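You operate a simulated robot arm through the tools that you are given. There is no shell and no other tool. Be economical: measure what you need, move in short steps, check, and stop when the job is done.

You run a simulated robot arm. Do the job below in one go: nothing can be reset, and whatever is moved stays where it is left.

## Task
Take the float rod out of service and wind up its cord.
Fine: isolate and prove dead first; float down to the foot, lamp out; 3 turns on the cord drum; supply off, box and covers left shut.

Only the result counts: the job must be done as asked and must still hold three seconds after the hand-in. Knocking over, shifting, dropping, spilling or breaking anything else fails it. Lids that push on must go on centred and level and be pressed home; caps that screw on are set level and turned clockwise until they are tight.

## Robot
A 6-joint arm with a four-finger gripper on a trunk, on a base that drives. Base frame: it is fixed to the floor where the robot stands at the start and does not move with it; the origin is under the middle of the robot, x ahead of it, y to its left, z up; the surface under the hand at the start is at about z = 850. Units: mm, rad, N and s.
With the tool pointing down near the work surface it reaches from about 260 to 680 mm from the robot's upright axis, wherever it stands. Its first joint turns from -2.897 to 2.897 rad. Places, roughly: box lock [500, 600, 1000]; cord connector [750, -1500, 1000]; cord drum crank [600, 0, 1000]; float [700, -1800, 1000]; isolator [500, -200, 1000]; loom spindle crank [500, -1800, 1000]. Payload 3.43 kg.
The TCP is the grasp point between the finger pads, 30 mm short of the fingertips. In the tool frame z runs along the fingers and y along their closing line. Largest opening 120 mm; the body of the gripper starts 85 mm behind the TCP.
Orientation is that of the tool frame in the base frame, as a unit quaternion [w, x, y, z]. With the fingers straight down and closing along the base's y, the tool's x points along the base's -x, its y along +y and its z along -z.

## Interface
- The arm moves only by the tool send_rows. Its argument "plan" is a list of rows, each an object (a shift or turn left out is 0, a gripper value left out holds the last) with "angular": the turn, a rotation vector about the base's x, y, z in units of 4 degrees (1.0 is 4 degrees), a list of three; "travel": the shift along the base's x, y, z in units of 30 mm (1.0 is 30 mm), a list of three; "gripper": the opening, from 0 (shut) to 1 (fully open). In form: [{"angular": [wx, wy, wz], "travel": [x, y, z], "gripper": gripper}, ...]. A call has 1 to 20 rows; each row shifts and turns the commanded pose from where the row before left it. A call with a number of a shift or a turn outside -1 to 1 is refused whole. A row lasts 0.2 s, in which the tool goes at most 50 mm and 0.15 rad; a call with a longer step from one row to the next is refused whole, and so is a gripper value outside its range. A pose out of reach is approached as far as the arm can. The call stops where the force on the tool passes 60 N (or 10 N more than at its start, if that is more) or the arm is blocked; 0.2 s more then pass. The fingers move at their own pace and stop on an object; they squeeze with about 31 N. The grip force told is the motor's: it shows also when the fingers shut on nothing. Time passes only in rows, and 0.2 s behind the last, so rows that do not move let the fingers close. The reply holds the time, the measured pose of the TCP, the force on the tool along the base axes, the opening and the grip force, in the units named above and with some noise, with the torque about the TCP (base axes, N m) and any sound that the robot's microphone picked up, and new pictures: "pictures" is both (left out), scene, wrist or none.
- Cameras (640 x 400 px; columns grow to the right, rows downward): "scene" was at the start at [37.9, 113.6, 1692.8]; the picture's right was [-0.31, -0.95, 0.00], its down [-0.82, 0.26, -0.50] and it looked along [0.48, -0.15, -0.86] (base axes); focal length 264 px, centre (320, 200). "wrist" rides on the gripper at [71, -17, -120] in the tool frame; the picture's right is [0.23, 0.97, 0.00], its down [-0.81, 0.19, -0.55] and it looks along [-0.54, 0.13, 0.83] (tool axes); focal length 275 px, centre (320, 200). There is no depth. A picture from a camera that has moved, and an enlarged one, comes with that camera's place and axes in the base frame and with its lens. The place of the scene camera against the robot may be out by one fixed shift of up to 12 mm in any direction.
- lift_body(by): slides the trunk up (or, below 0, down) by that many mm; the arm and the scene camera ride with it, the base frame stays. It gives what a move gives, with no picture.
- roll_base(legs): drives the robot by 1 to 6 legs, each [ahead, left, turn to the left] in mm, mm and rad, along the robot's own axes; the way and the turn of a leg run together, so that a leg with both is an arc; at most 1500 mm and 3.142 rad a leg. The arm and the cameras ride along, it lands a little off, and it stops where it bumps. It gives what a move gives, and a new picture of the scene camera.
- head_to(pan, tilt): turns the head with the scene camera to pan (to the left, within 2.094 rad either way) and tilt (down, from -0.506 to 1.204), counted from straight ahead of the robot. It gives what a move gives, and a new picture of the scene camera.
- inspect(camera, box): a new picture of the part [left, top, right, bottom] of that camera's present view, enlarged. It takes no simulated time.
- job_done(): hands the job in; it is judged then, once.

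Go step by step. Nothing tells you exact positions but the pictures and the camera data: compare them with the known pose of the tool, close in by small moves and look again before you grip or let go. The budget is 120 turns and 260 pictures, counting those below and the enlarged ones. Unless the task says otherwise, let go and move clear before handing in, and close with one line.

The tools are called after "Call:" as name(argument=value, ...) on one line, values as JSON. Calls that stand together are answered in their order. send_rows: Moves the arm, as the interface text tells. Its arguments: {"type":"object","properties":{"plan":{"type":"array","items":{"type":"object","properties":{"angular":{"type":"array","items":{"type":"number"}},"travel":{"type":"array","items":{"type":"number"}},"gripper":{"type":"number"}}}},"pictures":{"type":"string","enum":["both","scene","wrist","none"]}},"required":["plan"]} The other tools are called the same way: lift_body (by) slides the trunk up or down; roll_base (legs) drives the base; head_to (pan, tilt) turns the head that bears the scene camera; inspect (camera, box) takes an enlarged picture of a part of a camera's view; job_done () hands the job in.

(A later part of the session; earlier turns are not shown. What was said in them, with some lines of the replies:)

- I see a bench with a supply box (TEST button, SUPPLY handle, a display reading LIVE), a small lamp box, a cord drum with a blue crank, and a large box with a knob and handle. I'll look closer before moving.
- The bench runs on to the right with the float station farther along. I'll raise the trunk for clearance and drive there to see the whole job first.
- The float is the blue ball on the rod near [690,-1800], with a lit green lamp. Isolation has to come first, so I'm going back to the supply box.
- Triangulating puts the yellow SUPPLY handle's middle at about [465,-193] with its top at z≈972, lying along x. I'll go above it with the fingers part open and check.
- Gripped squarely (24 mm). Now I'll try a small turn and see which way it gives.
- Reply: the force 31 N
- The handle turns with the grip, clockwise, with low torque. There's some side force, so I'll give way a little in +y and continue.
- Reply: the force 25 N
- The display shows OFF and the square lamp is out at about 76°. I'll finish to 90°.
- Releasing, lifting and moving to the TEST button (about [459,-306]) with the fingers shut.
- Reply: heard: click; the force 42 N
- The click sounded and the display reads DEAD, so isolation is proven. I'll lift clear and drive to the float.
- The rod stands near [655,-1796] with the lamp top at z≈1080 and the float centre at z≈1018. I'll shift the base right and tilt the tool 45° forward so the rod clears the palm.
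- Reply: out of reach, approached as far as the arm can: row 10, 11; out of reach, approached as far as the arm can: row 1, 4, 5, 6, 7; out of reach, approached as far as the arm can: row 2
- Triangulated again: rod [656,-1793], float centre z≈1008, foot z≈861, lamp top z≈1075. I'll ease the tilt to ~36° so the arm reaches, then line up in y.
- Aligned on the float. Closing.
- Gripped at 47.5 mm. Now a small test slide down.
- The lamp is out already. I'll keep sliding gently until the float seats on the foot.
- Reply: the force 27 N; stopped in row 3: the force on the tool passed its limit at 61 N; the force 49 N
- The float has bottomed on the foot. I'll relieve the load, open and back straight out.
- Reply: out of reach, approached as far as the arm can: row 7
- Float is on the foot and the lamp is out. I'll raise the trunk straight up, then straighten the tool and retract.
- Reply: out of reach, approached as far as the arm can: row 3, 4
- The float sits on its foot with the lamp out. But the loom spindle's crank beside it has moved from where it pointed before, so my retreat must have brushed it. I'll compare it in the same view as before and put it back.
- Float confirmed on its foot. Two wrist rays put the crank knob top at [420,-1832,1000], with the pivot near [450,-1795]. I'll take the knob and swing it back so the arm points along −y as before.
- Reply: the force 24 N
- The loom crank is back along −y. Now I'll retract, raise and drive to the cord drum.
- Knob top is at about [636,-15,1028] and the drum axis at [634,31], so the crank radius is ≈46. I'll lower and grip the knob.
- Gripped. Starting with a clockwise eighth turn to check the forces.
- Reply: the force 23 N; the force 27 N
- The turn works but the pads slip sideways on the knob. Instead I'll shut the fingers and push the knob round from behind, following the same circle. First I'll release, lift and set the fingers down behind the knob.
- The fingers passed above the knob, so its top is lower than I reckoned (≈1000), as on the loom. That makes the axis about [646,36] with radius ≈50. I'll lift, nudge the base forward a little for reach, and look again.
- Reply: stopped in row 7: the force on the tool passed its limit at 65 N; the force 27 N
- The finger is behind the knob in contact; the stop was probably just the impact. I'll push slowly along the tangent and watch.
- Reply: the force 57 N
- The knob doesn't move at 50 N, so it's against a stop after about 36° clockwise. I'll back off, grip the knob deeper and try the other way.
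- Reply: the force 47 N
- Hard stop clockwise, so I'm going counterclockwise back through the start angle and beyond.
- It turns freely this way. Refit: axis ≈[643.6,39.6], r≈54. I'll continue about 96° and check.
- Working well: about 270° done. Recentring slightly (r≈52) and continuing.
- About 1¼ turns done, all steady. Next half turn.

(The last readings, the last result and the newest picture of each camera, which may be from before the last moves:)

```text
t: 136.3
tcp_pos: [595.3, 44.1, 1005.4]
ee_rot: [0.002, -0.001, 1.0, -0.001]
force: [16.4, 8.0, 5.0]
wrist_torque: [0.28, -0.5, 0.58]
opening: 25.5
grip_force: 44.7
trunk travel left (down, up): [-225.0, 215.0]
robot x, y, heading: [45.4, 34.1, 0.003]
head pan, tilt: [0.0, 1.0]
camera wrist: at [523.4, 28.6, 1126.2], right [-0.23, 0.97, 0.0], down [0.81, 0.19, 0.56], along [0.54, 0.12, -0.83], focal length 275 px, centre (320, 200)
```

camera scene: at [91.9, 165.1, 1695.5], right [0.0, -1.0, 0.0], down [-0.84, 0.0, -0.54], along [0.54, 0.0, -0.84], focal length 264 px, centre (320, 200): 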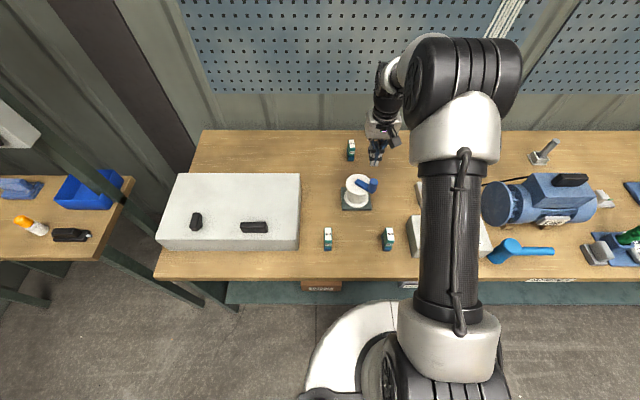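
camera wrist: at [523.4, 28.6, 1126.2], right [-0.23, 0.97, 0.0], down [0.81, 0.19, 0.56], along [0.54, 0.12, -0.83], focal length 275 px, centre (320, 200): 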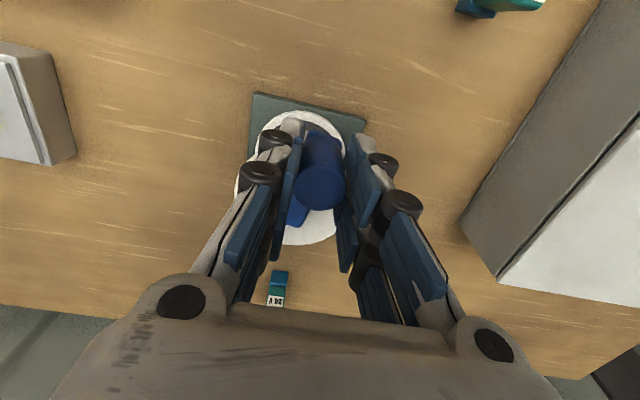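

Call:
send_rows(plan=[{"travel": [0.05, -0.361, 0]}, {"travel": [0.11, -0.3466, 0]}, {"travel": [0.1757, -0.3169, 0]}, {"travel": [0.2378, -0.2735, 0]}, {"travel": [0.2894, -0.2181, 0]}, {"travel": [0.3284, -0.1531, 0]}, {"travel": [0.3531, -0.0815, 0]}, {"travel": [0.3623, -0.0064, 0]}, {"travel": [0.3557, 0.0691, 0]}, {"travel": [0.3336, 0.1416, 0]}, {"travel": [0.2968, 0.2078, 0]}, {"travel": [0.2471, 0.265, 0]}, {"travel": [0.1866, 0.3107, 0]}, {"travel": [0.118, 0.3426, 0]}, {"travel": [0.0, 0.3597, 0]}, {}], pictures="wrist")

Call:
send_rows(plan=[{"travel": [-0.0316, 0.361, 0]}, {"travel": [-0.1059, 0.3466, 0]}, {"travel": [-0.1757, 0.3169, 0]}, {"travel": [-0.2378, 0.2735, 0]}, {"travel": [-0.2894, 0.2181, 0]}, {"travel": [-0.3284, 0.1531, 0]}, {"travel": [-0.3531, 0.0815, 0]}, {"travel": [-0.3623, 0.0064, 0]}, {"travel": [-0.3557, -0.0691, 0]}, {"travel": [-0.3336, -0.1416, 0]}, {"travel": [-0.2968, -0.2078, 0]}, {"travel": [-0.2471, -0.265, 0]}, {"travel": [-0.1866, -0.3107, 0]}, {"travel": [-0.118, -0.3426, 0]}, {"travel": [-0.0442, -0.3597, 0]}, {}], pictures="wrist")

```text
t: 139.7
tcp_pos: [696.5, 39.4, 1008.4]
ee_rot: [0.001, 0.0, 1.0, 0.0]
force: [-14.9, -9.9, 7.4]
wrist_torque: [-0.09, 0.63, 0.43]
opening: 25.9
grip_force: 44.7
trunk travel left (down, up): [-225.0, 215.0]
robot x, y, heading: [43.8, 29.6, 0.007]
head pan, tilt: [0.0, 1.0]
camera wrist: at [623.7, 24.0, 1127.6], right [-0.23, 0.97, 0.0], down [0.81, 0.19, 0.55], along [0.54, 0.13, -0.83], focal length 275 px, centre (320, 200)
```

wrist: 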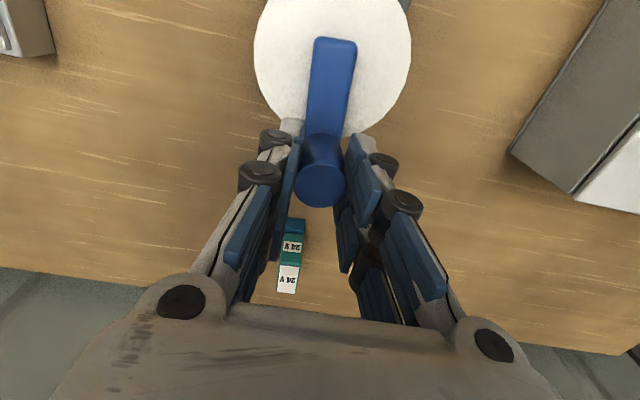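

```text
t: 143.1
tcp_pos: [589.8, 42.1, 1004.9]
ee_rot: [-0.003, -0.001, 1.0, -0.001]
force: [-7.1, 14.1, 7.8]
wrist_torque: [0.37, 0.22, 0.73]
opening: 26.8
grip_force: 44.8
trunk travel left (down, up): [-225.0, 215.0]
robot x, y, heading: [45.9, 27.7, -0.002]
head pan, tilt: [0.0, 1.0]
camera wrist: at [517.9, 26.8, 1126.3], right [-0.23, 0.97, 0.0], down [0.81, 0.2, 0.55], along [0.53, 0.12, -0.84], focal length 275 px, centre (320, 200)
```

wrist: 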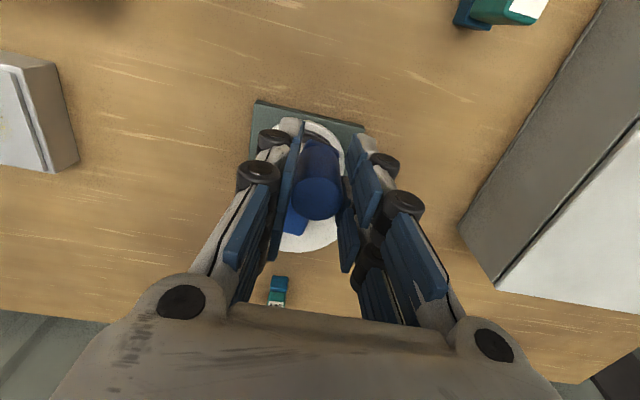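

2¾ turns done. Last quarter, back to the start direction (arm along −y), then a check.

Call:
send_rows(plan=[{"travel": [0.12, -0.361, 0]}, {"travel": [0.12, -0.3466, 0]}, {"travel": [0.1757, -0.3169, 0]}, {"travel": [0.2378, -0.2735, 0]}, {"travel": [0.2894, -0.2181, 0]}, {"travel": [0.3284, -0.1531, 0]}, {"travel": [0.3531, -0.0815, 0]}, {"travel": [0.22, 0, 0]}, {}], pictures="none")

Call:
inspect(camera="scene", box=[320, 150, 400, 220])

```text
t: 145.1
tcp_pos: [648.6, -15.4, 1006.9]
ee_rot: [0.003, 0.001, 1.0, -0.002]
force: [-3.3, -17.2, -5.9]
wrist_torque: [-0.6, 0.54, 0.29]
opening: 25.6
grip_force: 44.9
trunk travel left (down, up): [-225.0, 215.0]
robot x, y, heading: [45.6, 27.5, 0.004]
head pan, tilt: [0.0, 1.0]
```

```text
5.71 times, centred on (360, 185) of scene
camera zoom: at [90.6, 161.6, 1695.9], right [0.0, -1.0, 0.0], down [-0.84, 0.0, -0.54], along [0.54, 0.0, -0.84], focal length 1509 px, centre (91, 286)
```

zoom: 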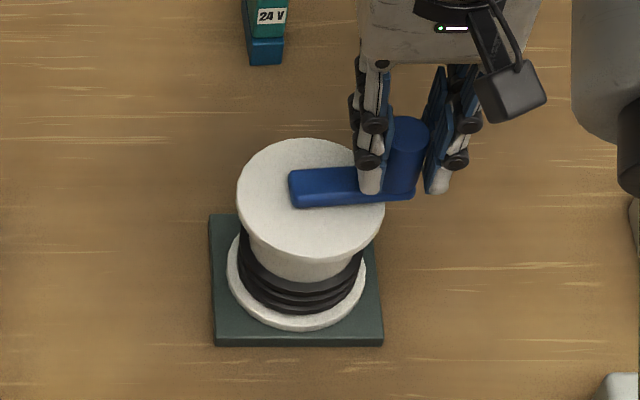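

The drum now shows three wound coils and the crank is back at its start direction. Releasing and lifting clear.

Call:
send_rows(plan=[{"travel": [0, -0.05, 0]}, {"gripper": 0.3}, {"gripper": 0.45}, {"gripper": 0.45}, {"travel": [0, 0, 1]}, {"travel": [0, 0, 1]}, {"travel": [0, 0, 1]}, {"travel": [-0.5, 0, 1]}, {"travel": [-1, 0, 1]}, {"travel": [-1, 0, 1]}, {"travel": [-1, 0, 1]}, {"travel": [-1, 0, 0]}, {"travel": [-1, 0, 0]}, {"travel": [-1, 0, 0]}], pictures="scene")

Call:
inspect(camera="scene", box=[320, 130, 440, 220])

Call:
head_to(pan=-0.5, tilt=1.0)

```text
t: 148.1
tcp_pos: [451.3, -13.4, 1217.4]
ee_rot: [0.002, 0.0, 1.0, -0.003]
force: [0.3, 0.0, -0.8]
wrist_torque: [-0.03, -0.03, -0.02]
opening: 53.8
grip_force: 0.0
trunk travel left (down, up): [-225.0, 215.0]
robot x, y, heading: [48.1, 33.4, 0.002]
head pan, tilt: [0.0, 1.0]
camera scene: at [89.1, 164.5, 1695.8], right [0.0, -1.0, 0.0], down [-0.84, 0.0, -0.54], along [0.54, 0.0, -0.84], focal length 264 px, centre (320, 200)
```

scene: 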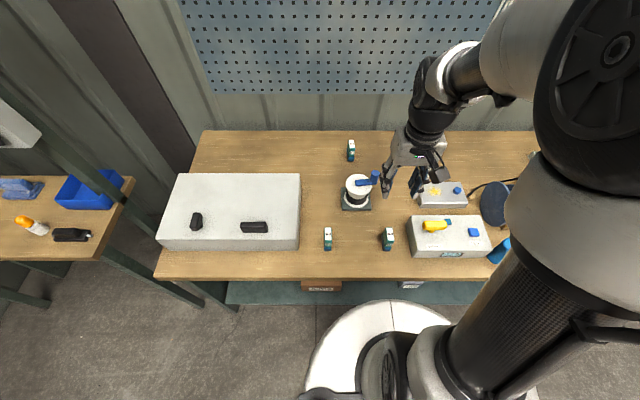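

```text
4.44 times, centred on (380, 175) of scene
camera zoom: at [89.1, 164.5, 1695.8], right [0.0, -1.0, 0.0], down [-0.84, 0.0, -0.54], along [0.54, 0.0, -0.84], focal length 1174 px, centre (53, 311)
```

zoom: 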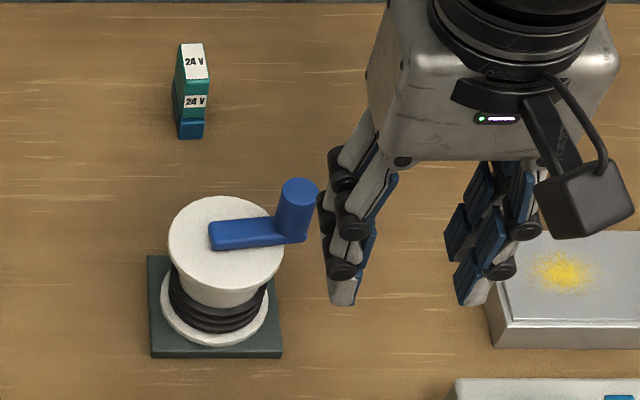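

```text
t: 149.0
tcp_pos: [453.0, -12.1, 1216.7]
ee_rot: [0.001, 0.0, 1.0, -0.002]
force: [0.2, 0.2, 0.4]
wrist_torque: [-0.01, 0.03, 0.01]
opening: 54.0
grip_force: 0.1
trunk travel left (down, up): [-225.0, 215.0]
robot x, y, heading: [48.1, 31.7, 0.002]
head pan, tilt: [-0.499, 1.0]
camera scene: at [82.0, 131.1, 1695.7], right [-0.48, -0.88, 0.0], down [-0.74, 0.4, -0.54], along [0.47, -0.26, -0.84], focal length 264 px, centre (320, 200)
```

scene: 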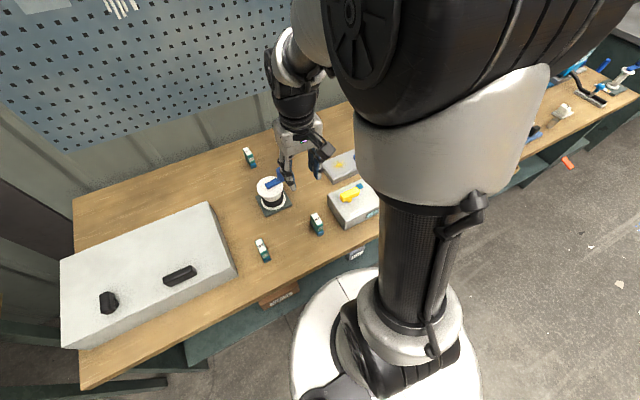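

Call:
inspect(camera="scene", box=[250, 130, 390, 240])

```text
3.64 times, centred on (320, 185) of scene
camera zoom: at [82.0, 131.1, 1695.7], right [-0.48, -0.88, 0.0], down [-0.74, 0.4, -0.54], along [0.47, -0.26, -0.84], focal length 960 px, centre (320, 254)
```

zoom: 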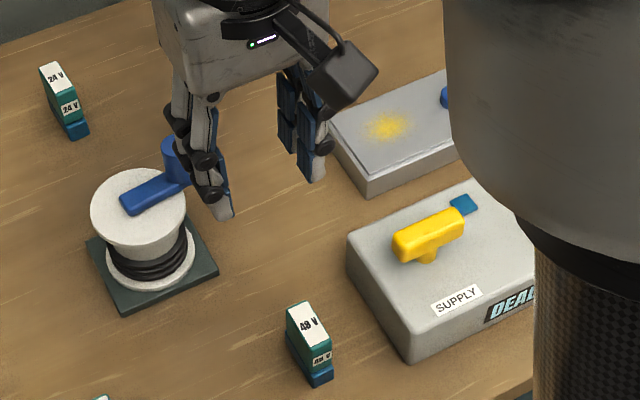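

The supply is off and reads DEAD, the drum shows three coils, the box is shut and the hand is clear. The float was on its foot with the lamp out when I left it. Handing in.

Call:
job_done()

```text
The job is handed in.
```

The float rod is out of service and the job is handed in: supply isolated and proved dead first, float down on its foot with the lamp out, 3 turns wound on the cord drum, box and covers left shut. While backing away from the float I knocked the neighbouring loom spindle crank about 35° out of place; I turned it back to within a few degrees of where it was.
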